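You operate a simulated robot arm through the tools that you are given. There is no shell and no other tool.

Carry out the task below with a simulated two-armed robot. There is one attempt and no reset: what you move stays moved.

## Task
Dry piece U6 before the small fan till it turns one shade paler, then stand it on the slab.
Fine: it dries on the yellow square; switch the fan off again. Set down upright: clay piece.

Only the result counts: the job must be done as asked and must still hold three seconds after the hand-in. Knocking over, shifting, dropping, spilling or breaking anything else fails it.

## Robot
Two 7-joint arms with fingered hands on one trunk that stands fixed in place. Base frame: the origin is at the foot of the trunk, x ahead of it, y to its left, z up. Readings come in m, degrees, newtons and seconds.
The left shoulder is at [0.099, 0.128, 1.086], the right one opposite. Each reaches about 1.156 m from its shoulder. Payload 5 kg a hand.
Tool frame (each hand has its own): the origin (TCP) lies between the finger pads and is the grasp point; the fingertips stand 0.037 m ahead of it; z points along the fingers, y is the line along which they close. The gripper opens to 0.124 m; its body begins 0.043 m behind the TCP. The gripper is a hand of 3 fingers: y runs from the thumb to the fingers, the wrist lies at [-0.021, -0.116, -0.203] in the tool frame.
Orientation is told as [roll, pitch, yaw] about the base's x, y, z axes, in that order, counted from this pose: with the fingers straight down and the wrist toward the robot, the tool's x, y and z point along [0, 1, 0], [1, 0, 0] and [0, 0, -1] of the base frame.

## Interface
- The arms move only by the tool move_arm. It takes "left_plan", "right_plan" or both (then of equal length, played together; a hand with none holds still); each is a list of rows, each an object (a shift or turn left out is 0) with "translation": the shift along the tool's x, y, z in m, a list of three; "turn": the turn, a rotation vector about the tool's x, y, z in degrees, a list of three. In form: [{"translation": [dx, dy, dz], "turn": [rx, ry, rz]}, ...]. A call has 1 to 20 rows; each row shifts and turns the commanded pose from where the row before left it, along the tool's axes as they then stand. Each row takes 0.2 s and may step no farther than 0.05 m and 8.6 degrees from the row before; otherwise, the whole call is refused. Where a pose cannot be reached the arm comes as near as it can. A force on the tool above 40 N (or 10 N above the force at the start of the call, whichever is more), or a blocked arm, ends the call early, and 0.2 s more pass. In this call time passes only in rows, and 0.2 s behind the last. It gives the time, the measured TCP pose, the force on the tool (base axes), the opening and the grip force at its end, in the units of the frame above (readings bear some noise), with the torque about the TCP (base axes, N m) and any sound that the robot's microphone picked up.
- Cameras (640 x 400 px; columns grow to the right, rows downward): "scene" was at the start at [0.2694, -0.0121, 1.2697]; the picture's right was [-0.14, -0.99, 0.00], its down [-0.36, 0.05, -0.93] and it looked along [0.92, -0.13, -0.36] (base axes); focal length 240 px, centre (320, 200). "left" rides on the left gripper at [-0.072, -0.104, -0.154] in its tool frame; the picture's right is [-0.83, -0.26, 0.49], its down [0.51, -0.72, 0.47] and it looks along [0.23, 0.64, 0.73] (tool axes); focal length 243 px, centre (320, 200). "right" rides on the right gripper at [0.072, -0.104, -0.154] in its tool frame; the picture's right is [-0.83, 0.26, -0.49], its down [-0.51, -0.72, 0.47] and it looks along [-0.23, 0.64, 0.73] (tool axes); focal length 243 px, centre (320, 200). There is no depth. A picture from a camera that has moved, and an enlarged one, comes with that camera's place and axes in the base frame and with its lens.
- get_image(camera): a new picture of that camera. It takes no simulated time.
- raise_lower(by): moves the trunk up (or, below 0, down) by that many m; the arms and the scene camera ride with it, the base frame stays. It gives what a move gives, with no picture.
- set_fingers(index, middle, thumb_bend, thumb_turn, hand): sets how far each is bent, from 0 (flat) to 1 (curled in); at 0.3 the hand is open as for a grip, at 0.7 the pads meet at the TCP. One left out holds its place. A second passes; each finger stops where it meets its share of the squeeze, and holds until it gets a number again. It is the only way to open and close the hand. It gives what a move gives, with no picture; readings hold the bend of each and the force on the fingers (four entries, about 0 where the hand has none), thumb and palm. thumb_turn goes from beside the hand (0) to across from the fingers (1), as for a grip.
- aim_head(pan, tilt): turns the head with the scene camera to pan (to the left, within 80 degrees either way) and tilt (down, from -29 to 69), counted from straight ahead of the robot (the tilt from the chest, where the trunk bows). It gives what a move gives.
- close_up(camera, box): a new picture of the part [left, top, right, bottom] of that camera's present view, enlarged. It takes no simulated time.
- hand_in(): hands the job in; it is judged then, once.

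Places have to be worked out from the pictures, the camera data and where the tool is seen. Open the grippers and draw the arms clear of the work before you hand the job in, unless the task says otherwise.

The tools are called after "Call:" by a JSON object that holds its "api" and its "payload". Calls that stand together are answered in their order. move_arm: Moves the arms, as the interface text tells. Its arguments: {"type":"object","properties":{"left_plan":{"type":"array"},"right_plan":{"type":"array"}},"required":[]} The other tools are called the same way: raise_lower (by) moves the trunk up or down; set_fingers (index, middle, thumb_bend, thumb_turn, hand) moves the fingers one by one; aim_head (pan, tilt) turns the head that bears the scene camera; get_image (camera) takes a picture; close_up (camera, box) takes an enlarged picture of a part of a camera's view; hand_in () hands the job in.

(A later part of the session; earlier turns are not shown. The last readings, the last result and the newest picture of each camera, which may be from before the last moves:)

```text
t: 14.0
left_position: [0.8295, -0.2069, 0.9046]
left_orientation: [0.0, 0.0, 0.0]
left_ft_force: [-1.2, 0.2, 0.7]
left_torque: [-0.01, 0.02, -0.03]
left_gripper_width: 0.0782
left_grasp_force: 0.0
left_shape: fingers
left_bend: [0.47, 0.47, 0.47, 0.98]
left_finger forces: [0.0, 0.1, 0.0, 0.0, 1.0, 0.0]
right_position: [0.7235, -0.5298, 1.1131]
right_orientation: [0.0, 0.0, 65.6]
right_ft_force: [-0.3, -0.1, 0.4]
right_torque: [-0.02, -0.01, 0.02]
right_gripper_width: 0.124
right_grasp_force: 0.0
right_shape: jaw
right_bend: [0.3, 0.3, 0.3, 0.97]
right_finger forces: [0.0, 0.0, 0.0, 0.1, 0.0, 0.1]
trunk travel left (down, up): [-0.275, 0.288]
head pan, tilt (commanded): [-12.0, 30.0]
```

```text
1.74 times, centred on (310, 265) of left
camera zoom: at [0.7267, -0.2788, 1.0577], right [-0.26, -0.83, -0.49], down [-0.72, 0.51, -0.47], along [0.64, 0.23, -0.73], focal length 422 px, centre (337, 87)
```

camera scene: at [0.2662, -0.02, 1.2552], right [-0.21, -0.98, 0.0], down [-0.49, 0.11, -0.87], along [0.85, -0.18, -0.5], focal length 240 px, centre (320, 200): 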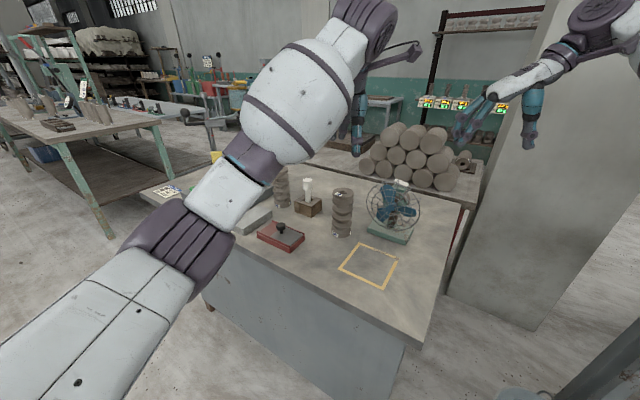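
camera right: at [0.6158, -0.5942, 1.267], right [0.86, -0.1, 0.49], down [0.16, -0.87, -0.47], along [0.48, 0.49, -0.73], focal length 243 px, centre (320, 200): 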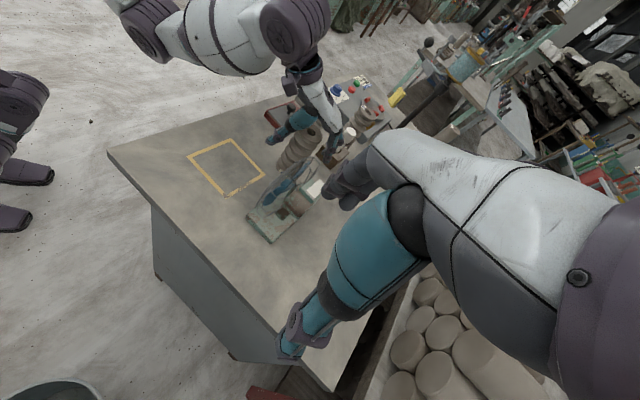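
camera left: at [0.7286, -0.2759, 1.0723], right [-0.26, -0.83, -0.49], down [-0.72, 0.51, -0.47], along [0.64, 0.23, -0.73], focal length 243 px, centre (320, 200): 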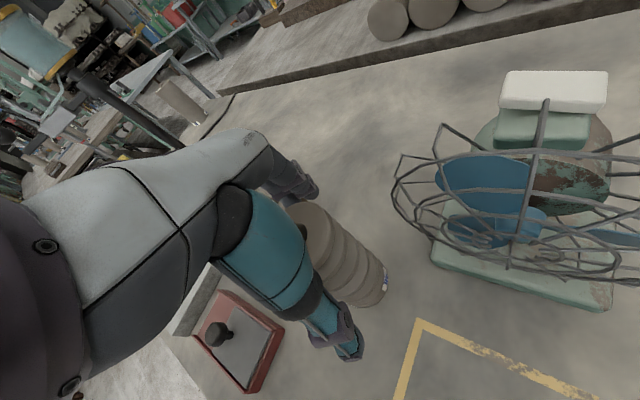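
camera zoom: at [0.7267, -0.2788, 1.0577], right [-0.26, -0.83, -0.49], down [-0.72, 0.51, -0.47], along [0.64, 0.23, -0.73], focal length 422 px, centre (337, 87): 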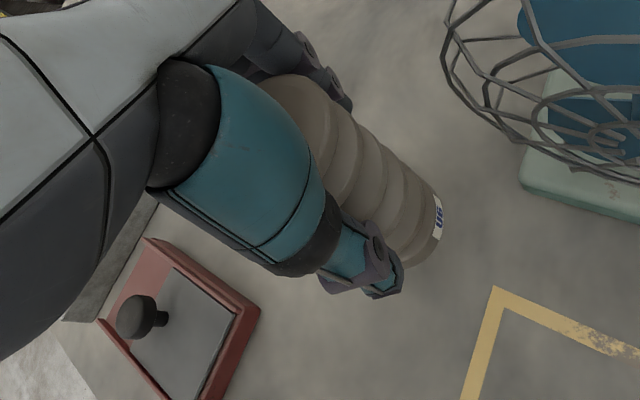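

The thumb already touches lightly (1 N) while the fingers don't yet, so I leave the thumb where it is and close only the two fingers onto the piece.

Call:
{"api": "set_fingers", "payload": {"hand": "left", "index": 0.53, "middle": 0.53}}

Call:
{"api": "close_up", "payload": {"camera": "left", "box": [200, 150, 420, 380]}}

```text
t: 15.0
left_position: [0.8291, -0.2057, 0.9053]
left_orientation: [0.1, 0.0, -0.1]
left_ft_force: [1.0, 0.2, -0.3]
left_torque: [-0.02, -0.01, 0.01]
left_gripper_width: 0.0687
left_grasp_force: 1.0
left_shape: fingers
left_bend: [0.53, 0.53, 0.47, 0.98]
left_finger forces: [0.1, 0.0, 0.0, 0.0, 1.0, 0.0]
right_position: [0.725, -0.529, 1.1137]
right_orientation: [0.0, 0.0, 65.6]
right_ft_force: [0.2, -1.0, -0.1]
right_torque: [-0.02, -0.02, -0.02]
right_gripper_width: 0.1239
right_grasp_force: 0.1
right_shape: jaw
right_bend: [0.3, 0.3, 0.3, 0.97]
right_finger forces: [0.1, 0.1, 0.0, 0.0, 0.0, 0.0]
trunk travel left (down, up): [-0.275, 0.288]
head pan, tilt (commanded): [-12.0, 30.0]
```

```text
1.74 times, centred on (310, 265) of left
camera zoom: at [0.7268, -0.2788, 1.0577], right [-0.26, -0.83, -0.49], down [-0.72, 0.51, -0.47], along [0.64, 0.23, -0.73], focal length 422 px, centre (337, 87)
```

zoom: 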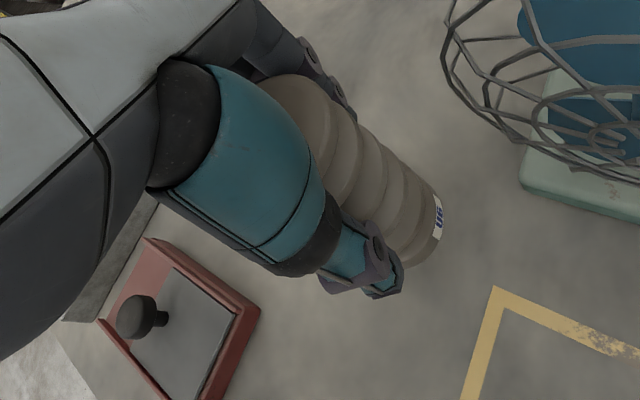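

The fingers are still free at 0.53; I close them further.

Call:
{"api": "set_fingers", "payload": {"hand": "left", "index": 0.6, "middle": 0.6}}

Call:
{"api": "close_up", "payload": {"camera": "left", "box": [200, 150, 420, 380]}}

```text
t: 16.0
left_position: [0.8308, -0.2049, 0.9047]
left_orientation: [0.0, 0.0, 0.0]
left_ft_force: [2.1, -0.4, 0.4]
left_torque: [0.07, -0.38, 0.04]
left_gripper_width: 0.0659
left_grasp_force: 6.9
left_shape: fingers
left_bend: [0.56, 0.57, 0.46, 0.97]
left_finger forces: [4.2, 3.6, 0.1, 0.0, 6.4, 0.0]
right_position: [0.7249, -0.5299, 1.1136]
right_orientation: [0.0, 0.0, 65.5]
right_ft_force: [-0.3, 0.3, 0.2]
right_torque: [0.01, 0.01, -0.02]
right_gripper_width: 0.1237
right_grasp_force: 0.0
right_shape: jaw
right_bend: [0.3, 0.3, 0.3, 0.97]
right_finger forces: [0.1, 0.1, 0.0, 0.1, 0.0, 0.0]
trunk travel left (down, up): [-0.275, 0.288]
head pan, tilt (commanded): [-12.0, 30.0]
```

```text
1.74 times, centred on (310, 265) of left
camera zoom: at [0.727, -0.2787, 1.0577], right [-0.26, -0.83, -0.49], down [-0.72, 0.51, -0.47], along [0.64, 0.23, -0.73], focal length 422 px, centre (337, 87)
```

zoom: 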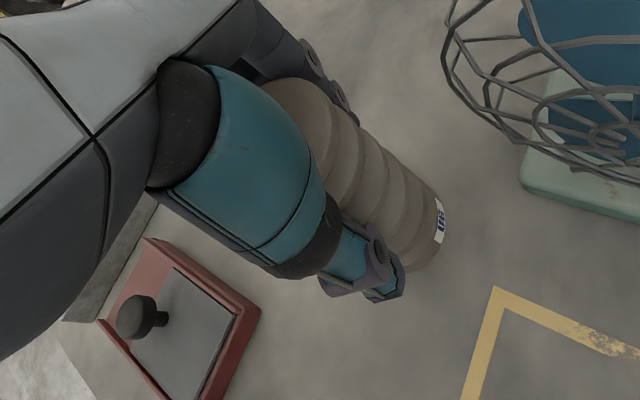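

The piece is gripped at about 7 N. I check it for tilt from the scene camera before tightening.

Call:
{"api": "close_up", "payload": {"camera": "scene", "box": [320, 160, 380, 250]}}

Call:
{"api": "close_up", "payload": {"camera": "right", "box": [250, 90, 370, 190]}}

```text
4.44 times, centred on (350, 205) of scene
camera zoom: at [0.2659, -0.018, 1.2553], right [-0.21, -0.98, 0.0], down [-0.49, 0.1, -0.87], along [0.85, -0.18, -0.5], focal length 1067 px, centre (187, 178)
```

zoom: 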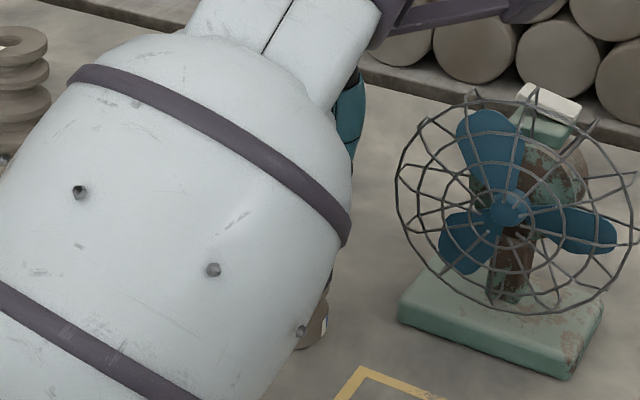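

```text
4.00 times, centred on (310, 140) of right
camera zoom: at [0.6159, -0.5942, 1.267], right [0.86, -0.1, 0.49], down [0.16, -0.87, -0.47], along [0.48, 0.49, -0.73], focal length 970 px, centre (360, 440)
```

zoom: 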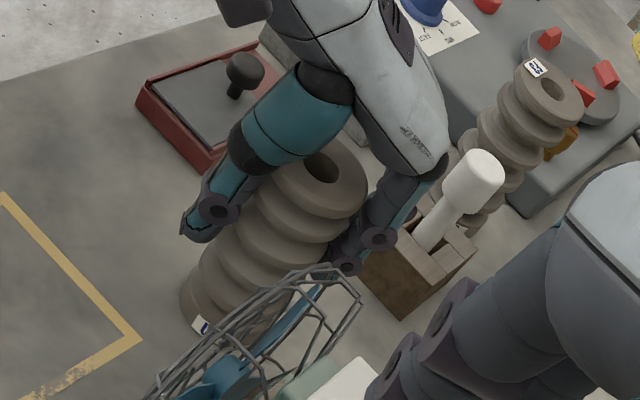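

The grip looks good and the piece upright. I tighten slightly so that it can be lifted safely.

Call:
{"api": "set_fingers", "payload": {"hand": "left", "index": 0.64, "middle": 0.64, "thumb_bend": 0.5}}

Call:
{"api": "close_up", "payload": {"camera": "right", "box": [250, 90, 370, 190]}}

```text
t: 17.0
left_position: [0.8292, -0.2064, 0.9052]
left_orientation: [0.0, 0.1, 0.0]
left_ft_force: [2.5, -0.2, 3.9]
left_torque: [0.06, -0.5, -0.03]
left_gripper_width: 0.0616
left_grasp_force: 13.5
left_shape: fingers
left_bend: [0.57, 0.59, 0.49, 0.97]
left_finger forces: [6.9, 6.5, 0.0, 0.0, 12.8, 0.0]
right_position: [0.7257, -0.5297, 1.1126]
right_orientation: [0.0, -0.1, 65.5]
right_ft_force: [-0.6, -0.6, 0.6]
right_torque: [-0.01, 0.01, 0.0]
right_gripper_width: 0.1241
right_grasp_force: 0.1
right_shape: jaw
right_bend: [0.3, 0.3, 0.3, 0.97]
right_finger forces: [0.0, 0.1, 0.0, 0.1, 0.0, 0.0]
trunk travel left (down, up): [-0.275, 0.288]
head pan, tilt (commanded): [-12.0, 30.0]
```

```text
4.00 times, centred on (310, 140) of right
camera zoom: at [0.6156, -0.5942, 1.2672], right [0.86, -0.1, 0.49], down [0.16, -0.87, -0.47], along [0.48, 0.49, -0.73], focal length 970 px, centre (360, 440)
```

zoom: 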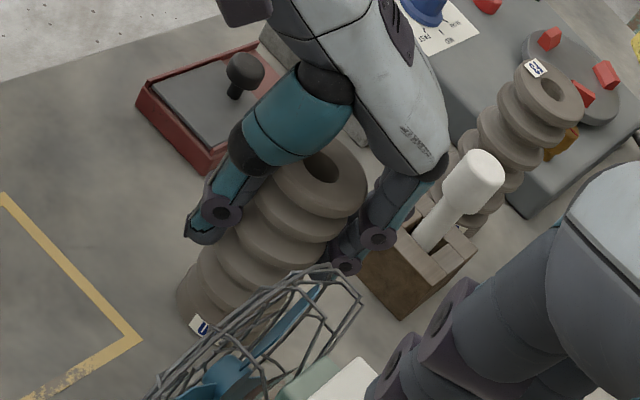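

Grip is now 13.5 N. I lift a few centimetres and look for slip or tilt.

Call:
{"api": "move_arm", "payload": {"left_plan": [{"translation": [0, 0, -0.01]}, {"translation": [0, 0, -0.02]}, {"translation": [0, 0, -0.02]}]}}

Call:
{"api": "close_up", "payload": {"camera": "right", "box": [250, 90, 370, 190]}}

Call:
{"api": "close_up", "payload": {"camera": "left", "box": [200, 150, 420, 380]}}

```text
t: 17.8
left_position: [0.83, -0.2063, 0.9527]
left_orientation: [0.0, 0.1, 0.1]
left_ft_force: [-0.1, -0.7, -5.8]
left_torque: [-0.02, -0.06, 0.03]
left_gripper_width: 0.0601
left_grasp_force: 7.4
left_shape: fingers
left_bend: [0.59, 0.61, 0.47, 0.97]
left_finger forces: [5.0, 4.0, 0.1, 0.1, 7.7, 0.0]
right_position: [0.7262, -0.5314, 1.1124]
right_orientation: [0.0, 0.1, 65.6]
right_ft_force: [0.2, 0.5, -0.5]
right_torque: [0.04, -0.02, 0.01]
right_gripper_width: 0.1238
right_grasp_force: 0.0
right_shape: jaw
right_bend: [0.3, 0.3, 0.3, 0.97]
right_finger forces: [0.0, 0.0, 0.0, 0.1, 0.0, 0.0]
trunk travel left (down, up): [-0.275, 0.288]
head pan, tilt (commanded): [-12.0, 30.0]
```

```text
4.00 times, centred on (310, 140) of right
camera zoom: at [0.6161, -0.5946, 1.2667], right [0.86, -0.1, 0.49], down [0.16, -0.87, -0.47], along [0.48, 0.49, -0.73], focal length 970 px, centre (360, 440)
```

zoom: 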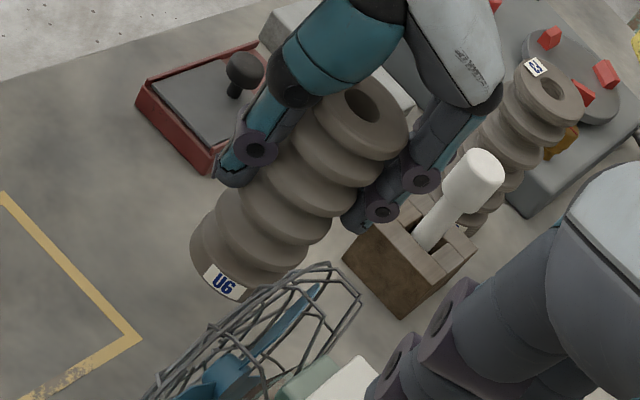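

```text
1.74 times, centred on (310, 265) of left
camera zoom: at [0.7266, -0.2792, 1.1063], right [-0.26, -0.83, -0.49], down [-0.72, 0.51, -0.47], along [0.64, 0.23, -0.73], focal length 422 px, centre (337, 87)
```

zoom: 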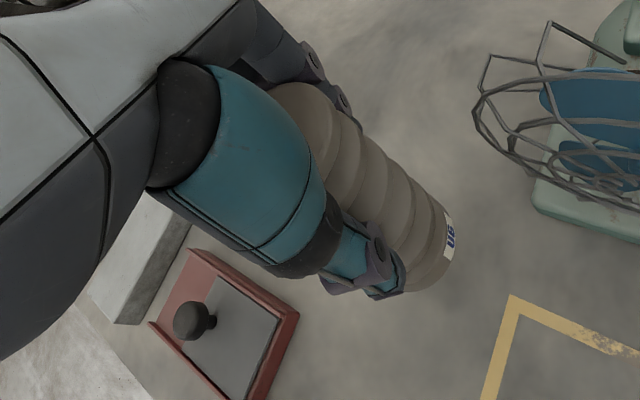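

The piece (about 5.8 N) hangs upright, but the grip eased to 7.4 N on lifting. I tighten the grip before carrying it.

Call:
{"api": "set_fingers", "payload": {"hand": "left", "index": 0.7, "middle": 0.7, "thumb_bend": 0.52}}

Call:
{"api": "close_up", "payload": {"camera": "right", "box": [250, 90, 370, 190]}}

Call:
{"api": "close_up", "payload": {"camera": "left", "box": [200, 150, 420, 380]}}

Call:
{"api": "close_up", "payload": {"camera": "scene", "box": [300, 130, 400, 260]}}

```text
t: 18.8
left_position: [0.8289, -0.2072, 0.9541]
left_orientation: [-0.1, 0.0, 0.0]
left_ft_force: [0.5, -0.1, -5.6]
left_torque: [0.0, -0.09, -0.02]
left_gripper_width: 0.0592
left_grasp_force: 15.6
left_shape: fingers
left_bend: [0.61, 0.64, 0.47, 0.97]
left_finger forces: [8.6, 7.8, 0.1, 0.1, 15.4, 0.0]
right_position: [0.7248, -0.5307, 1.1113]
right_orientation: [-0.1, 0.0, 65.7]
right_ft_force: [0.3, 0.2, -0.1]
right_torque: [0.01, -0.03, 0.03]
right_gripper_width: 0.1239
right_grasp_force: 0.2
right_shape: jaw
right_bend: [0.3, 0.3, 0.3, 0.97]
right_finger forces: [0.0, 0.0, 0.1, 0.0, 0.0, 0.0]
trunk travel left (down, up): [-0.275, 0.288]
head pan, tilt (commanded): [-12.0, 30.0]
```

```text
4.00 times, centred on (310, 140) of right
camera zoom: at [0.6164, -0.5944, 1.2666], right [0.86, -0.1, 0.49], down [0.16, -0.87, -0.47], along [0.48, 0.49, -0.73], focal length 970 px, centre (360, 440)
```

zoom: 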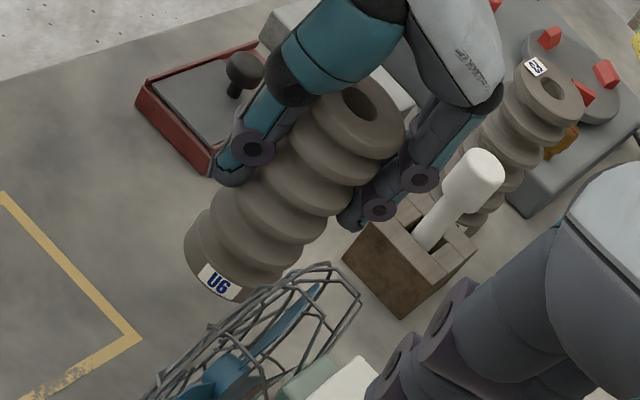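

```text
1.74 times, centred on (310, 265) of left
camera zoom: at [0.7265, -0.2792, 1.1065], right [-0.26, -0.83, -0.49], down [-0.72, 0.51, -0.47], along [0.64, 0.23, -0.73], focal length 422 px, centre (337, 87)
```

zoom: 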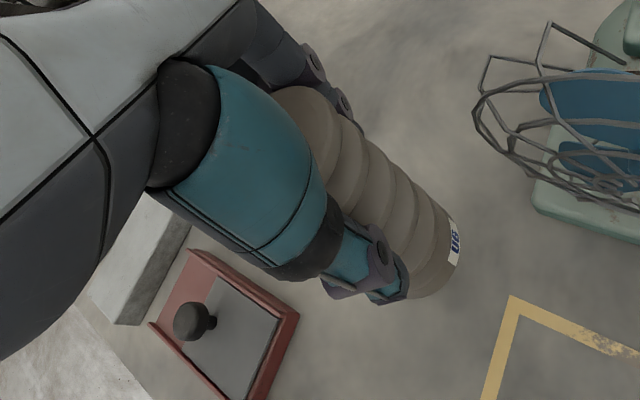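

```text
3.08 times, centred on (350, 195) of scene
camera zoom: at [0.2664, -0.0182, 1.2552], right [-0.21, -0.98, 0.0], down [-0.49, 0.1, -0.87], along [0.85, -0.18, -0.5], focal length 739 px, centre (228, 215)
```

zoom: 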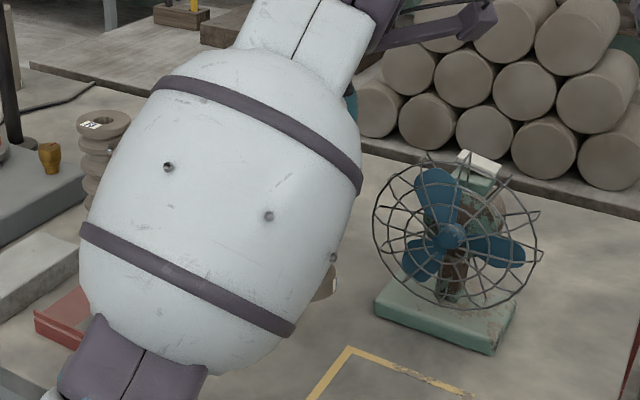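

The piece has tipped about 5° in the grip (foot towards the robot). I carry it over to the square at this height and then turn the hand by 4.7° to bring it upright.

Call:
{"api": "move_arm", "payload": {"left_plan": [{"translation": [-0.007, -0.034, -0.002]}, {"translation": [-0.0075, -0.0345, 0]}, {"translation": [-0.0075, -0.0345, 0]}, {"translation": [-0.007, -0.034, 0]}, {"turn": [-4.7, 0, 0]}]}}

Call:
{"api": "get_image", "payload": {"camera": "right"}}

Call:
{"api": "close_up", "payload": {"camera": "right", "box": [170, 90, 320, 230]}}

Call:
{"api": "get_image", "payload": {"camera": "scene"}}

```text
t: 20.0
left_position: [0.7203, -0.2419, 0.9338]
left_orientation: [0.0, -4.8, 0.1]
left_ft_force: [-0.4, -0.7, -5.7]
left_torque: [0.0, -0.06, 0.01]
left_gripper_width: 0.0594
left_grasp_force: 15.6
left_shape: fingers
left_bend: [0.61, 0.64, 0.47, 0.97]
left_finger forces: [8.3, 7.6, 0.0, 0.0, 15.4, 0.1]
left hand out of reach, approached as far as the arm can: row 3, 4
right_position: [0.7258, -0.5297, 1.114]
right_orientation: [-0.1, 0.0, 65.6]
right_ft_force: [-0.4, -0.3, -0.2]
right_torque: [-0.02, -0.04, -0.02]
right_gripper_width: 0.1237
right_grasp_force: 0.0
right_shape: jaw
right_bend: [0.3, 0.3, 0.3, 0.97]
right_finger forces: [0.0, 0.0, 0.1, 0.0, 0.0, 0.0]
trunk travel left (down, up): [-0.275, 0.288]
head pan, tilt (commanded): [-12.0, 30.0]
```

```text
taken
camera right: at [0.6157, -0.5946, 1.2669], right [0.86, -0.1, 0.49], down [0.16, -0.87, -0.47], along [0.48, 0.49, -0.73], focal length 243 px, centre (320, 200)
```

right: 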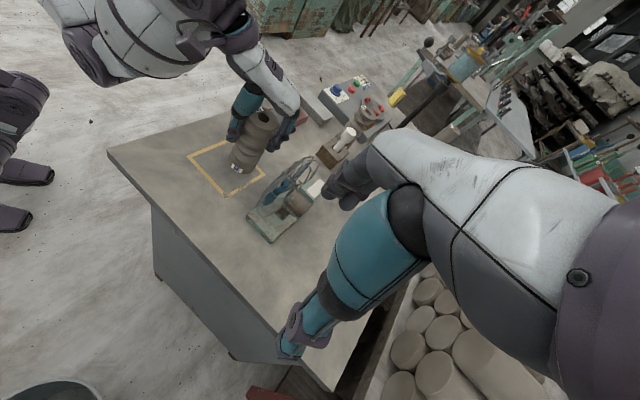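

```text
2.86 times, centred on (245, 160) of right
camera zoom: at [0.6157, -0.5946, 1.2669], right [0.86, -0.1, 0.49], down [0.16, -0.87, -0.47], along [0.48, 0.49, -0.73], focal length 693 px, centre (534, 314)
```

zoom: 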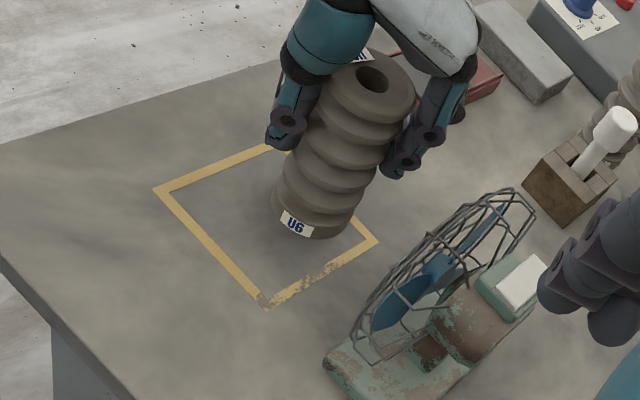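

```text
taken
camera scene: at [0.2658, -0.0184, 1.2553], right [-0.21, -0.98, 0.0], down [-0.49, 0.1, -0.87], along [0.85, -0.18, -0.5], focal length 240 px, centre (320, 200)
```

scene: 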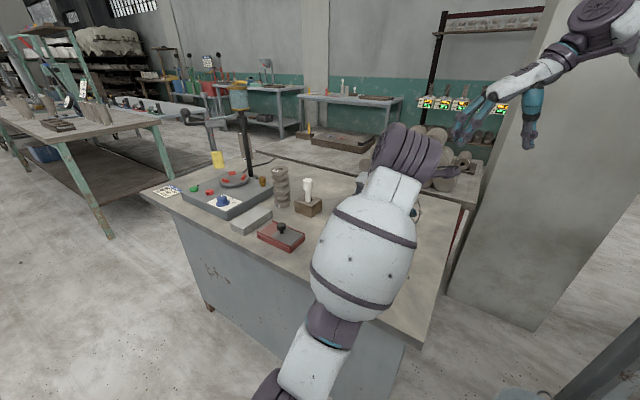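

The left arm ran out of reach in this wrist posture and stopped at (0.720, -0.242, 0.934); the piece hangs clear and upright inside the square's near corner. I turn the hand 17° about the vertical, toward the arm's natural line, and check.

Call:
{"api": "move_arm", "payload": {"left_plan": [{"translation": [0, 0, -0.01]}, {"turn": [0, -0.71, 8.47]}, {"turn": [0, -0.71, 8.47]}]}}

Call:
{"api": "close_up", "payload": {"camera": "right", "box": [170, 90, 320, 230]}}

```text
t: 20.8
left_position: [0.7186, -0.2404, 0.9428]
left_orientation: [-0.1, -4.7, -17.0]
left_ft_force: [0.1, 0.3, -5.0]
left_torque: [-0.01, -0.02, 0.02]
left_gripper_width: 0.0591
left_grasp_force: 15.7
left_shape: fingers
left_bend: [0.61, 0.64, 0.47, 0.97]
left_finger forces: [8.4, 7.6, 0.0, 0.1, 15.2, 0.0]
right_position: [0.7251, -0.5291, 1.1126]
right_orientation: [0.0, 0.1, 65.5]
right_ft_force: [-0.5, 0.4, -0.1]
right_torque: [0.03, -0.04, 0.0]
right_gripper_width: 0.124
right_grasp_force: 0.1
right_shape: jaw
right_bend: [0.3, 0.3, 0.3, 0.97]
right_finger forces: [0.0, 0.0, 0.0, 0.0, 0.0, 0.0]
trunk travel left (down, up): [-0.275, 0.288]
head pan, tilt (commanded): [-12.0, 30.0]
```

```text
2.86 times, centred on (245, 160) of right
camera zoom: at [0.6164, -0.5945, 1.2666], right [0.86, -0.1, 0.49], down [0.16, -0.87, -0.47], along [0.48, 0.49, -0.73], focal length 693 px, centre (534, 314)
```

zoom: 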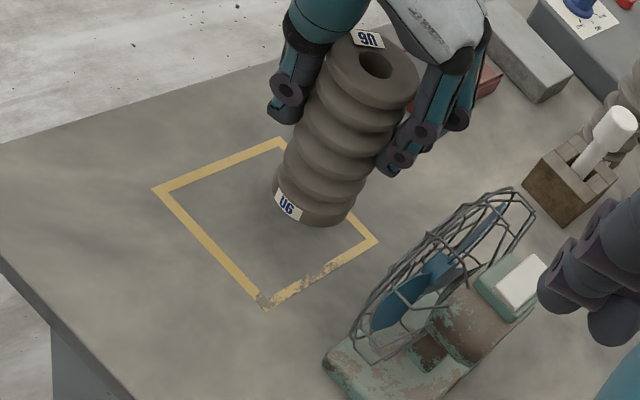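

That turn was reached cleanly. Now I shift the piece to the centre of the square.

Call:
{"api": "move_arm", "payload": {"left_plan": [{"translation": [-0.0028, -0.0125, -0.001]}, {"translation": [-0.0028, -0.0125, -0.001]}]}}

Call:
{"api": "close_up", "payload": {"camera": "right", "box": [170, 90, 320, 230]}}

```text
t: 21.4
left_position: [0.6929, -0.2401, 0.943]
left_orientation: [0.0, -4.7, -17.0]
left_ft_force: [0.2, -0.7, -5.6]
left_torque: [-0.01, -0.03, -0.04]
left_gripper_width: 0.059
left_grasp_force: 15.9
left_shape: fingers
left_bend: [0.61, 0.64, 0.47, 0.97]
left_finger forces: [8.5, 7.6, 0.1, 0.0, 15.3, 0.0]
right_position: [0.725, -0.5305, 1.1129]
right_orientation: [0.0, 0.1, 65.6]
right_ft_force: [0.2, 0.0, -0.2]
right_torque: [0.04, 0.03, -0.02]
right_gripper_width: 0.1238
right_grasp_force: 0.0
right_shape: jaw
right_bend: [0.3, 0.3, 0.3, 0.97]
right_finger forces: [0.0, 0.0, 0.0, 0.0, 0.0, 0.0]
trunk travel left (down, up): [-0.275, 0.288]
head pan, tilt (commanded): [-12.0, 30.0]
```

```text
2.86 times, centred on (245, 160) of right
camera zoom: at [0.6161, -0.5945, 1.2668], right [0.86, -0.1, 0.49], down [0.16, -0.87, -0.47], along [0.48, 0.49, -0.73], focal length 693 px, centre (534, 314)
```

zoom: 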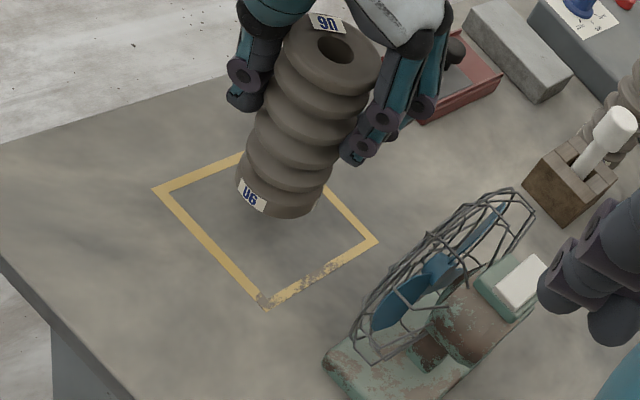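

The piece hangs over the square's middle. I lower it most of the way, watching the force for touch-down.

Call:
{"api": "move_arm", "payload": {"left_plan": [{"translation": [0, -0.001, 0.012]}, {"translation": [0, -0.0008, 0.01]}]}}

Call:
{"api": "close_up", "payload": {"camera": "right", "box": [170, 90, 320, 230]}}

```text
t: 22.0
left_position: [0.6959, -0.2396, 0.9216]
left_orientation: [-0.1, -4.6, -16.9]
left_ft_force: [-0.1, -0.1, -5.4]
left_torque: [-0.04, -0.06, 0.0]
left_gripper_width: 0.0591
left_grasp_force: 15.6
left_shape: fingers
left_bend: [0.61, 0.64, 0.47, 0.97]
left_finger forces: [8.4, 7.6, 0.0, 0.0, 15.2, 0.0]
right_position: [0.7256, -0.5307, 1.112]
right_orientation: [0.0, 0.1, 65.6]
right_ft_force: [1.2, -0.1, -1.4]
right_torque: [0.01, 0.0, 0.06]
right_gripper_width: 0.1238
right_grasp_force: 0.1
right_shape: jaw
right_bend: [0.3, 0.3, 0.3, 0.97]
right_finger forces: [0.0, 0.0, 0.0, 0.1, 0.0, 0.0]
trunk travel left (down, up): [-0.275, 0.288]
head pan, tilt (commanded): [-12.0, 30.0]
```

```text
2.86 times, centred on (245, 160) of right
camera zoom: at [0.6164, -0.5945, 1.2666], right [0.86, -0.1, 0.49], down [0.16, -0.87, -0.47], along [0.48, 0.49, -0.73], focal length 693 px, centre (534, 314)
```

zoom: 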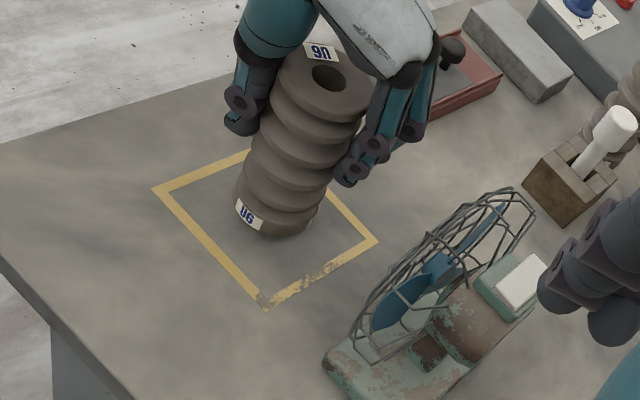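

Still in the air with the weight fully carried. I go on in small steps.

Call:
{"api": "move_arm", "payload": {"left_plan": [{"translation": [0, -0.0004, 0.004]}, {"translation": [0, -0.0004, 0.004]}]}}

```text
t: 22.6
left_position: [0.694, -0.2397, 0.9121]
left_orientation: [0.0, -4.8, -17.0]
left_ft_force: [-0.4, 0.1, -5.8]
left_torque: [-0.04, -0.03, -0.01]
left_gripper_width: 0.0592
left_grasp_force: 15.6
left_shape: fingers
left_bend: [0.61, 0.64, 0.47, 0.97]
left_finger forces: [8.3, 7.7, 0.0, 0.0, 15.2, 0.0]
right_position: [0.7256, -0.5309, 1.1123]
right_orientation: [0.0, -0.1, 65.6]
right_ft_force: [-0.8, 0.6, 0.4]
right_torque: [0.0, 0.01, -0.02]
right_gripper_width: 0.1239
right_grasp_force: 0.1
right_shape: jaw
right_bend: [0.3, 0.3, 0.3, 0.97]
right_finger forces: [0.0, 0.0, 0.0, 0.0, 0.0, 0.0]
trunk travel left (down, up): [-0.275, 0.288]
head pan, tilt (commanded): [-12.0, 30.0]
```

Not touching yet; a few more millimetres.

Call:
{"api": "move_arm", "payload": {"left_plan": [{"translation": [0, -0.0003, 0.003]}, {"translation": [0, -0.0002, 0.002]}]}}

Call:
{"api": "close_up", "payload": {"camera": "right", "box": [200, 110, 300, 200]}}

```text
t: 23.2
left_position: [0.692, -0.2387, 0.9089]
left_orientation: [0.1, -4.8, -17.0]
left_ft_force: [-0.6, -1.1, 4.8]
left_torque: [0.01, -0.21, -0.05]
left_gripper_width: 0.0591
left_grasp_force: 17.3
left_shape: fingers
left_bend: [0.61, 0.64, 0.47, 0.97]
left_finger forces: [9.0, 8.7, 0.1, 0.1, 17.7, 0.1]
right_position: [0.7249, -0.5288, 1.1136]
right_orientation: [-0.1, 0.0, 65.7]
right_ft_force: [0.5, 0.0, -0.1]
right_torque: [0.02, 0.0, 0.01]
right_gripper_width: 0.1241
right_grasp_force: 0.1
right_shape: jaw
right_bend: [0.3, 0.3, 0.3, 0.97]
right_finger forces: [0.1, 0.0, 0.0, 0.0, 0.1, 0.1]
trunk travel left (down, up): [-0.275, 0.288]
head pan, tilt (commanded): [-12.0, 30.0]
```

```text
4.44 times, centred on (250, 155) of right
camera zoom: at [0.6153, -0.5942, 1.2675], right [0.86, -0.1, 0.49], down [0.17, -0.87, -0.47], along [0.48, 0.49, -0.73], focal length 1078 px, centre (631, 400)
```

zoom: 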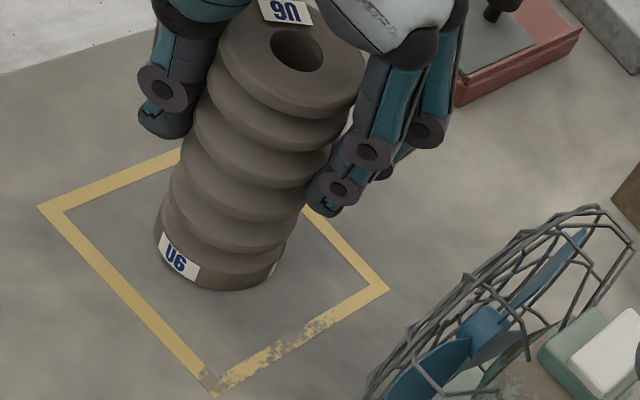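

It has touched down, centred in the square. I ease the press by 1 mm and then open the fingers gradually.

Call:
{"api": "move_arm", "payload": {"left_plan": [{"translation": [0, 0.0001, -0.001]}]}}

Call:
{"api": "set_fingers", "payload": {"hand": "left", "index": 0.55, "middle": 0.57, "thumb_bend": 0.43}}

Call:
{"api": "close_up", "payload": {"camera": "right", "box": [200, 110, 300, 200]}}

```text
t: 23.6
left_position: [0.6934, -0.2391, 0.9089]
left_orientation: [0.0, -4.7, -17.0]
left_ft_force: [1.3, -1.5, 3.6]
left_torque: [0.0, -0.24, 0.0]
left_gripper_width: 0.0592
left_grasp_force: 17.5
left_shape: fingers
left_bend: [0.61, 0.64, 0.47, 0.97]
left_finger forces: [9.2, 8.7, 0.0, 0.1, 17.1, 0.0]
right_position: [0.7243, -0.531, 1.113]
right_orientation: [0.0, 0.1, 65.6]
right_ft_force: [0.4, 0.1, 0.7]
right_torque: [0.03, 0.03, 0.01]
right_gripper_width: 0.1239
right_grasp_force: 0.1
right_shape: jaw
right_bend: [0.3, 0.3, 0.3, 0.97]
right_finger forces: [0.0, 0.0, 0.1, 0.0, 0.0, 0.0]
trunk travel left (down, up): [-0.275, 0.288]
head pan, tilt (commanded): [-12.0, 30.0]
```

```text
t: 24.6
left_position: [0.6923, -0.2402, 0.9098]
left_orientation: [0.0, -4.7, -16.9]
left_ft_force: [-1.5, -0.2, 1.5]
left_torque: [0.06, 0.0, 0.01]
left_gripper_width: 0.0713
left_grasp_force: 1.1
left_shape: fingers
left_bend: [0.55, 0.56, 0.43, 0.97]
left_finger forces: [0.1, 0.0, 0.0, 0.0, 2.2, 0.0]
right_position: [0.7244, -0.5307, 1.1135]
right_orientation: [0.0, 0.0, 65.6]
right_ft_force: [-0.1, -0.6, -0.1]
right_torque: [0.03, -0.01, -0.01]
right_gripper_width: 0.1241
right_grasp_force: 0.0
right_shape: jaw
right_bend: [0.3, 0.3, 0.3, 0.97]
right_finger forces: [0.1, 0.0, 0.0, 0.0, 0.0, 0.1]
trunk travel left (down, up): [-0.275, 0.288]
head pan, tilt (commanded): [-12.0, 30.0]
```

```text
4.44 times, centred on (250, 155) of right
camera zoom: at [0.6154, -0.5942, 1.2672], right [0.86, -0.1, 0.49], down [0.16, -0.87, -0.47], along [0.48, 0.49, -0.73], focal length 1078 px, centre (631, 400)
```

zoom: 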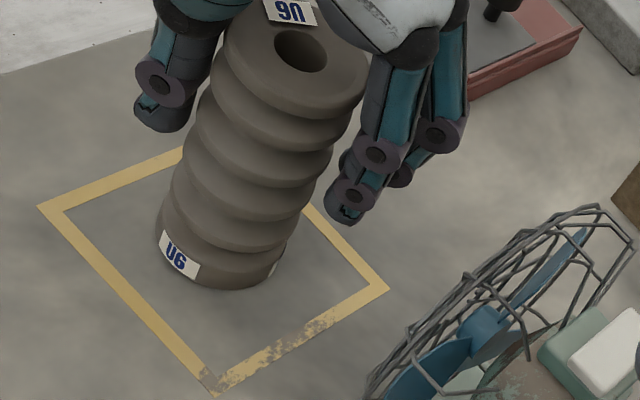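

The piece stands on its own; only the thumb still touches. I open fully.

Call:
{"api": "set_fingers", "payload": {"hand": "left", "index": 0.35, "middle": 0.35, "thumb_bend": 0.28}}

Call:
{"api": "close_up", "payload": {"camera": "right", "box": [200, 110, 300, 200]}}

```text
t: 25.6
left_position: [0.6933, -0.2402, 0.9101]
left_orientation: [0.0, -4.7, -17.0]
left_ft_force: [-0.7, -0.1, -1.0]
left_torque: [0.02, 0.01, 0.03]
left_gripper_width: 0.1231
left_grasp_force: 0.8
left_shape: fingers
left_bend: [0.35, 0.35, 0.28, 0.97]
left_finger forces: [0.1, 0.0, 0.0, 0.1, 0.9, 0.0]
right_position: [0.7248, -0.5295, 1.1123]
right_orientation: [0.1, -0.1, 65.7]
right_ft_force: [0.5, 0.6, 0.0]
right_torque: [0.0, 0.0, 0.01]
right_gripper_width: 0.1242
right_grasp_force: 0.1
right_shape: jaw
right_bend: [0.3, 0.3, 0.3, 0.97]
right_finger forces: [0.0, 0.0, 0.0, 0.1, 0.1, 0.0]
trunk travel left (down, up): [-0.275, 0.288]
head pan, tilt (commanded): [-12.0, 30.0]
```

```text
4.44 times, centred on (250, 155) of right
camera zoom: at [0.6156, -0.5943, 1.2671], right [0.86, -0.1, 0.49], down [0.16, -0.87, -0.47], along [0.48, 0.49, -0.73], focal length 1078 px, centre (631, 400)
```

zoom: 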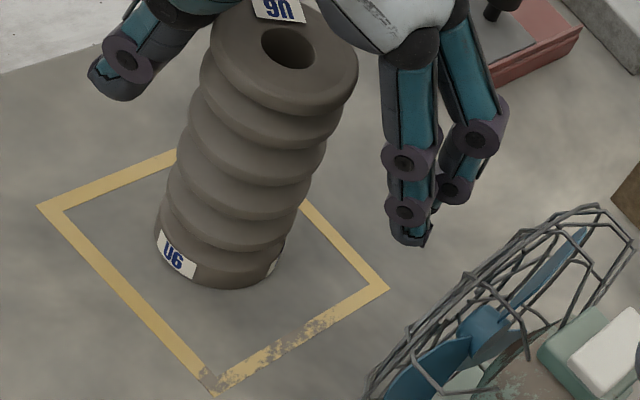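

The hand is open. I raise it slowly straight up, watching the piece.

Call:
{"api": "move_arm", "payload": {"left_plan": [{"translation": [0, 0.0005, -0.006]}, {"translation": [0, 0.0005, -0.006]}, {"translation": [0, 0.001, -0.012]}]}}

Call:
{"api": "close_up", "payload": {"camera": "right", "box": [200, 110, 300, 200]}}

```text
t: 26.4
left_position: [0.6933, -0.238, 0.9339]
left_orientation: [0.0, -4.7, -16.9]
left_ft_force: [-0.4, 0.6, 0.6]
left_torque: [0.03, 0.02, -0.01]
left_gripper_width: 0.1231
left_grasp_force: 0.1
left_shape: fingers
left_bend: [0.35, 0.35, 0.28, 0.97]
left_finger forces: [0.0, 0.0, 0.0, 0.0, 0.0, 0.1]
right_position: [0.7251, -0.5301, 1.1124]
right_orientation: [0.1, 0.0, 65.6]
right_ft_force: [-0.1, -0.6, 0.1]
right_torque: [-0.03, -0.03, -0.01]
right_gripper_width: 0.1239
right_grasp_force: 0.1
right_shape: jaw
right_bend: [0.3, 0.3, 0.3, 0.97]
right_finger forces: [0.0, 0.1, 0.0, 0.0, 0.0, 0.1]
trunk travel left (down, up): [-0.275, 0.288]
head pan, tilt (commanded): [-12.0, 30.0]
```

```text
4.44 times, centred on (250, 155) of right
camera zoom: at [0.6157, -0.5942, 1.2671], right [0.86, -0.1, 0.49], down [0.16, -0.87, -0.47], along [0.48, 0.49, -0.73], focal length 1078 px, centre (631, 400)
```

zoom: 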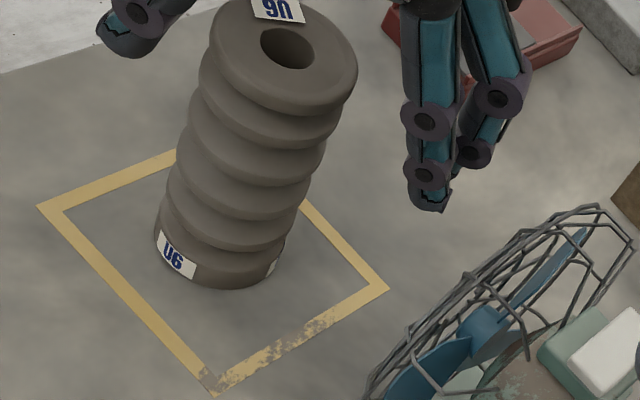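

The piece stands free and upright on the square. I withdraw the left hand upward and to the left.

Call:
{"api": "move_arm", "payload": {"left_plan": [{"translation": [0, 0.003, -0.035]}, {"translation": [0, 0.0037, -0.045]}, {"translation": [0, 0.0037, -0.045]}, {"translation": [0, 0.0037, -0.045]}, {"translation": [0.041, -0.0125, -0.001]}, {"translation": [0.041, -0.0125, -0.001]}, {"translation": [0.041, -0.0125, -0.001]}, {"translation": [0.041, -0.0125, -0.001]}, {"translation": [0.041, -0.0125, -0.001]}, {"translation": [0.041, -0.0125, -0.001]}, {"translation": [0.041, -0.0125, -0.001]}, {"translation": [0.041, -0.0125, -0.001]}]}}

Call:
{"api": "get_image", "payload": {"camera": "scene"}}

Call:
{"api": "close_up", "payload": {"camera": "scene", "box": [320, 170, 430, 300]}}

```text
t: 29.0
left_position: [0.8058, 0.061, 1.0228]
left_orientation: [0.0, -4.9, -17.0]
left_ft_force: [0.6, 0.2, 0.0]
left_torque: [-0.05, 0.04, -0.03]
left_gripper_width: 0.1233
left_grasp_force: 0.0
left_shape: fingers
left_bend: [0.35, 0.35, 0.28, 0.98]
left_finger forces: [0.1, 0.1, 0.0, 0.0, 0.0, 0.0]
left hand out of reach, approached as far as the arm can: row 2, 3, 4, 5, 6, 7, 8, 9, 10, 11, 12
right_position: [0.7245, -0.5285, 1.1136]
right_orientation: [-0.1, 0.0, 65.8]
right_ft_force: [-0.2, 0.1, -0.4]
right_torque: [-0.02, -0.02, -0.02]
right_gripper_width: 0.124
right_grasp_force: 0.0
right_shape: jaw
right_bend: [0.3, 0.3, 0.3, 0.97]
right_finger forces: [0.0, 0.0, 0.1, 0.1, 0.0, 0.0]
trunk travel left (down, up): [-0.275, 0.288]
head pan, tilt (commanded): [-12.0, 30.0]
```

```text
taken
camera scene: at [0.266, -0.0174, 1.2553], right [-0.21, -0.98, 0.0], down [-0.49, 0.1, -0.87], along [0.85, -0.18, -0.5], focal length 240 px, centre (320, 200)
```

scene: 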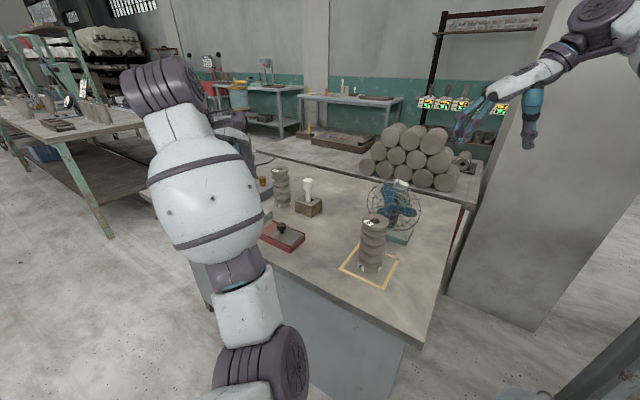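

```text
3.08 times, centred on (375, 235) of scene
camera zoom: at [0.266, -0.0174, 1.2553], right [-0.21, -0.98, 0.0], down [-0.49, 0.1, -0.87], along [0.85, -0.18, -0.5], focal length 739 px, centre (151, 92)
```

zoom: 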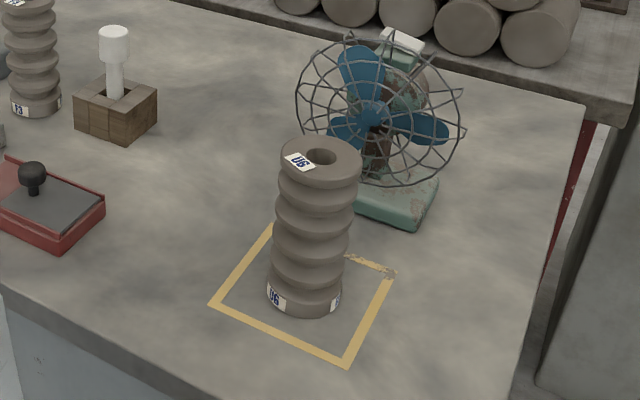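

U6 stands upright in the middle of the square. The left arm was held low by its reach, so I undo the hand's turn and raise it at this spot.

Call:
{"api": "move_arm", "payload": {"left_plan": [{"turn": [0, 0.71, -8.47]}, {"turn": [0, 0.71, -8.47]}, {"turn": [4.7, 0, 0]}, {"translation": [0.01, 0, -0.03]}, {"translation": [0.02, 0, -0.03]}, {"translation": [0.02, 0, -0.03]}, {"translation": [0.02, 0, -0.03]}]}}

Call:
{"api": "get_image", "payload": {"camera": "scene"}}

Call:
{"api": "get_image", "payload": {"camera": "left"}}

```text
t: 30.6
left_position: [0.8548, 0.134, 1.1155]
left_orientation: [0.0, -0.1, 0.1]
left_ft_force: [0.0, 0.5, -0.6]
left_torque: [-0.04, -0.02, 0.02]
left_gripper_width: 0.1233
left_grasp_force: 0.2
left_shape: fingers
left_bend: [0.35, 0.35, 0.28, 0.98]
left_finger forces: [0.1, 0.1, 0.0, 0.1, 0.1, 0.0]
left hand out of reach, approached as far as the arm can: row 3, 4, 5, 6, 7
right_position: [0.7236, -0.5295, 1.1145]
right_orientation: [-0.1, -0.1, 65.6]
right_ft_force: [0.1, 0.5, -0.7]
right_torque: [-0.01, -0.01, -0.02]
right_gripper_width: 0.1236
right_grasp_force: 0.1
right_shape: jaw
right_bend: [0.3, 0.3, 0.3, 0.97]
right_finger forces: [0.1, 0.0, 0.0, 0.1, 0.1, 0.0]
trunk travel left (down, up): [-0.275, 0.288]
head pan, tilt (commanded): [-12.0, 30.0]
```

```text
taken
camera scene: at [0.2649, -0.0178, 1.2555], right [-0.21, -0.98, 0.0], down [-0.49, 0.1, -0.87], along [0.85, -0.18, -0.5], focal length 240 px, centre (320, 200)
```

scene: 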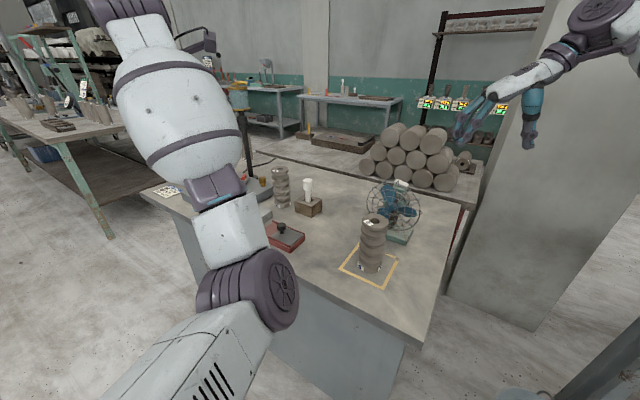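

```text
taken
camera left: at [0.7524, 0.0604, 1.2679], right [-0.26, -0.83, -0.49], down [-0.72, 0.51, -0.47], along [0.64, 0.23, -0.73], focal length 243 px, centre (320, 200)
```

left: 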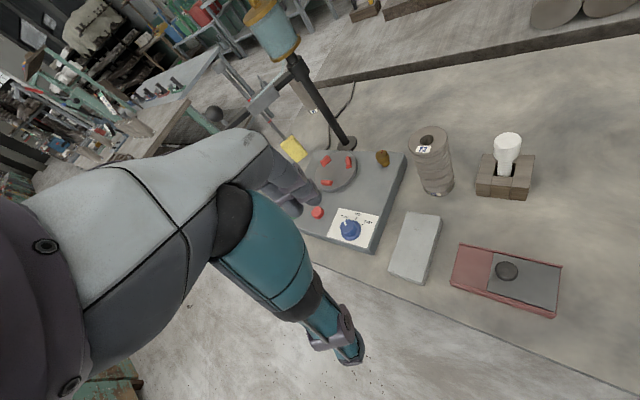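

The left hand is parked clear. Now the right hand: I turn it to face along the fan's cross axis (yaw 45°) and curl all but the index finger so I can use a single fingertip on the slide.

Call:
{"api": "move_arm", "payload": {"right_plan": [{"turn": [0, 0, 6.87]}, {"turn": [0, 0, 6.87]}, {"turn": [0, 0, 6.87]}]}}

Call:
{"api": "set_fingers", "payload": {"hand": "right", "middle": 1.0, "thumb_bend": 1.0, "index": 0.3}}

Call:
{"api": "get_image", "payload": {"camera": "right"}}

Call:
{"api": "close_up", "payload": {"camera": "scene", "box": [430, 60, 580, 220]}}

```text
t: 31.4
left_position: [0.8564, 0.1313, 1.1151]
left_orientation: [0.1, -0.3, 0.1]
left_ft_force: [0.2, -0.3, 0.2]
left_torque: [0.01, -0.02, -0.02]
left_gripper_width: 0.1232
left_grasp_force: 0.0
left_shape: fingers
left_bend: [0.35, 0.35, 0.28, 0.98]
left_finger forces: [0.1, 0.1, 0.0, 0.0, 0.1, 0.0]
right_position: [0.724, -0.5295, 1.1115]
right_orientation: [0.0, -0.1, 45.0]
right_ft_force: [0.4, -0.1, -0.3]
right_torque: [-0.01, -0.01, 0.0]
right_gripper_width: 0.1239
right_grasp_force: 0.0
right_shape: jaw
right_bend: [0.3, 0.3, 0.3, 0.97]
right_finger forces: [0.1, 0.0, 0.1, 0.1, 0.0, 0.0]
trunk travel left (down, up): [-0.275, 0.288]
head pan, tilt (commanded): [-12.0, 30.0]
```

```text
t: 32.4
left_position: [0.8565, 0.1318, 1.1159]
left_orientation: [0.1, -0.2, 0.1]
left_ft_force: [0.1, 0.7, 0.7]
left_torque: [0.03, 0.0, -0.02]
left_gripper_width: 0.1232
left_grasp_force: 0.1
left_shape: fingers
left_bend: [0.35, 0.35, 0.28, 0.98]
left_finger forces: [0.0, 0.0, 0.1, 0.0, 0.1, 0.0]
right_position: [0.7238, -0.5287, 1.1119]
right_orientation: [-0.1, 0.0, 45.0]
right_ft_force: [0.8, 0.6, 0.1]
right_torque: [0.03, -0.05, 0.05]
right_gripper_width: 0.0361
right_grasp_force: 0.0
right_shape: fingers
right_bend: [0.29, 1.0, 0.97, 0.97]
right_finger forces: [0.0, 0.0, 0.0, 0.1, 0.1, 0.0]
trunk travel left (down, up): [-0.275, 0.288]
head pan, tilt (commanded): [-12.0, 30.0]
```

```text
taken
camera right: at [0.5993, -0.5501, 1.2658], right [0.77, -0.4, 0.49], down [-0.15, -0.87, -0.47], along [0.62, 0.29, -0.73], focal length 243 px, centre (320, 200)
```

right: 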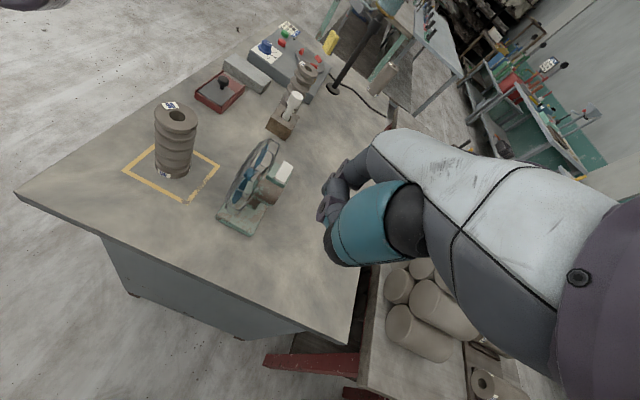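

```text
2.50 times, centred on (505, 140) of scene
camera zoom: at [0.2658, -0.0181, 1.2553], right [-0.21, -0.98, 0.0], down [-0.49, 0.1, -0.87], along [0.85, -0.18, -0.5], focal length 600 px, centre (-142, 350)
```

zoom: 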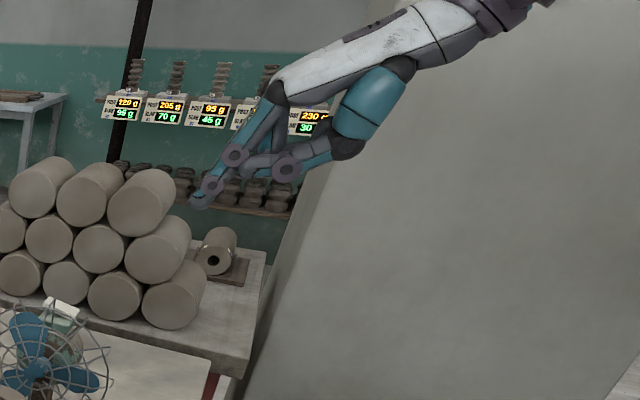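

I enlarge the right camera's view of the extended finger and find its tip.

Call:
{"api": "close_up", "payload": {"camera": "right", "box": [290, 140, 430, 280]}}

Call:
{"api": "close_up", "payload": {"camera": "scene", "box": [450, 90, 530, 150]}}

```text
2.86 times, centred on (360, 210) of right
camera zoom: at [0.5993, -0.5501, 1.2658], right [0.77, -0.4, 0.49], down [-0.15, -0.87, -0.47], along [0.62, 0.29, -0.73], focal length 693 px, centre (206, 171)
```

zoom: 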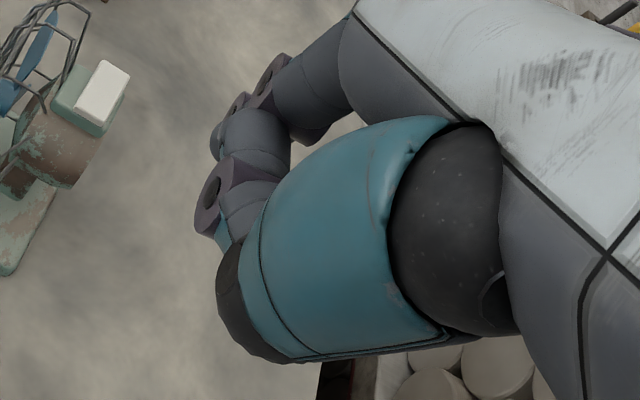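

```text
6.67 times, centred on (490, 120) of scene
camera zoom: at [0.2658, -0.0181, 1.2553], right [-0.21, -0.98, 0.0], down [-0.49, 0.1, -0.87], along [0.85, -0.18, -0.5], focal length 1601 px, centre (-813, 733)
```

zoom: 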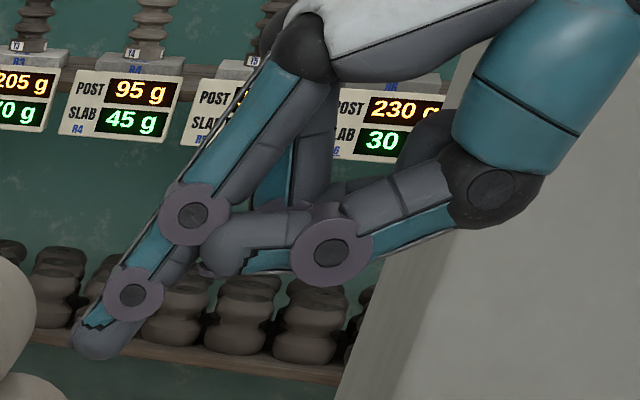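

The index fingertip sits at about tool (0.017, 0.075, 0.03) and slants outward. I bend it a bit more so it points straighter down and measure again.

Call:
{"api": "set_fingers", "payload": {"hand": "right", "index": 0.5}}

Call:
{"api": "close_up", "payload": {"camera": "right", "box": [290, 140, 430, 280]}}

Call:
{"api": "close_up", "payload": {"camera": "scene", "box": [450, 90, 530, 150]}}

```text
t: 33.4
left_position: [0.8557, 0.1335, 1.1159]
left_orientation: [0.1, -0.2, 0.1]
left_ft_force: [-0.2, 0.2, -0.8]
left_torque: [-0.01, -0.01, 0.0]
left_gripper_width: 0.1232
left_grasp_force: 0.1
left_shape: fingers
left_bend: [0.35, 0.35, 0.28, 0.98]
left_finger forces: [0.0, 0.0, 0.0, 0.1, 0.0, 0.1]
right_position: [0.7246, -0.5281, 1.1108]
right_orientation: [0.0, 0.0, 45.0]
right_ft_force: [-0.1, -0.4, -0.6]
right_torque: [0.02, 0.0, -0.02]
right_gripper_width: 0.0313
right_grasp_force: 0.0
right_shape: fingers
right_bend: [0.35, 1.0, 0.97, 0.97]
right_finger forces: [0.0, 0.0, 0.1, 0.0, 0.0, 0.0]
trunk travel left (down, up): [-0.275, 0.288]
head pan, tilt (commanded): [-12.0, 30.0]
```

```text
2.86 times, centred on (360, 210) of right
camera zoom: at [0.5993, -0.55, 1.2658], right [0.77, -0.4, 0.49], down [-0.15, -0.87, -0.47], along [0.62, 0.29, -0.73], focal length 693 px, centre (206, 171)
```

zoom: 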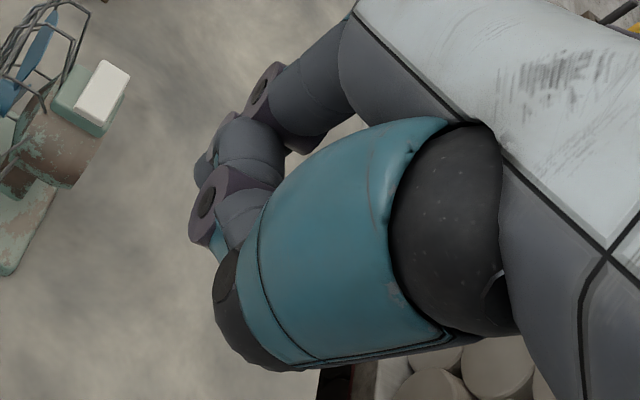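

```text
6.67 times, centred on (490, 120) of scene
camera zoom: at [0.2658, -0.0181, 1.2553], right [-0.21, -0.98, 0.0], down [-0.49, 0.1, -0.87], along [0.85, -0.18, -0.5], focal length 1601 px, centre (-813, 733)
```

zoom: 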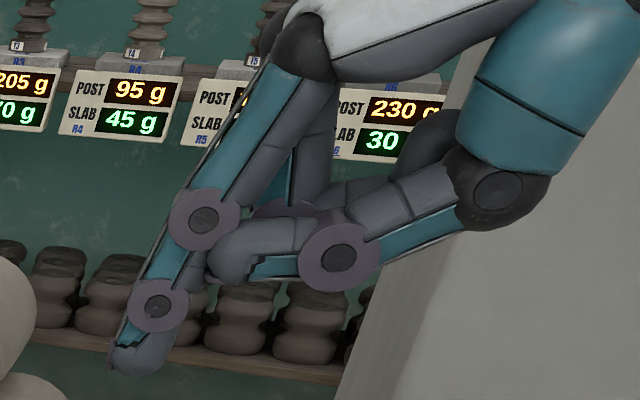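

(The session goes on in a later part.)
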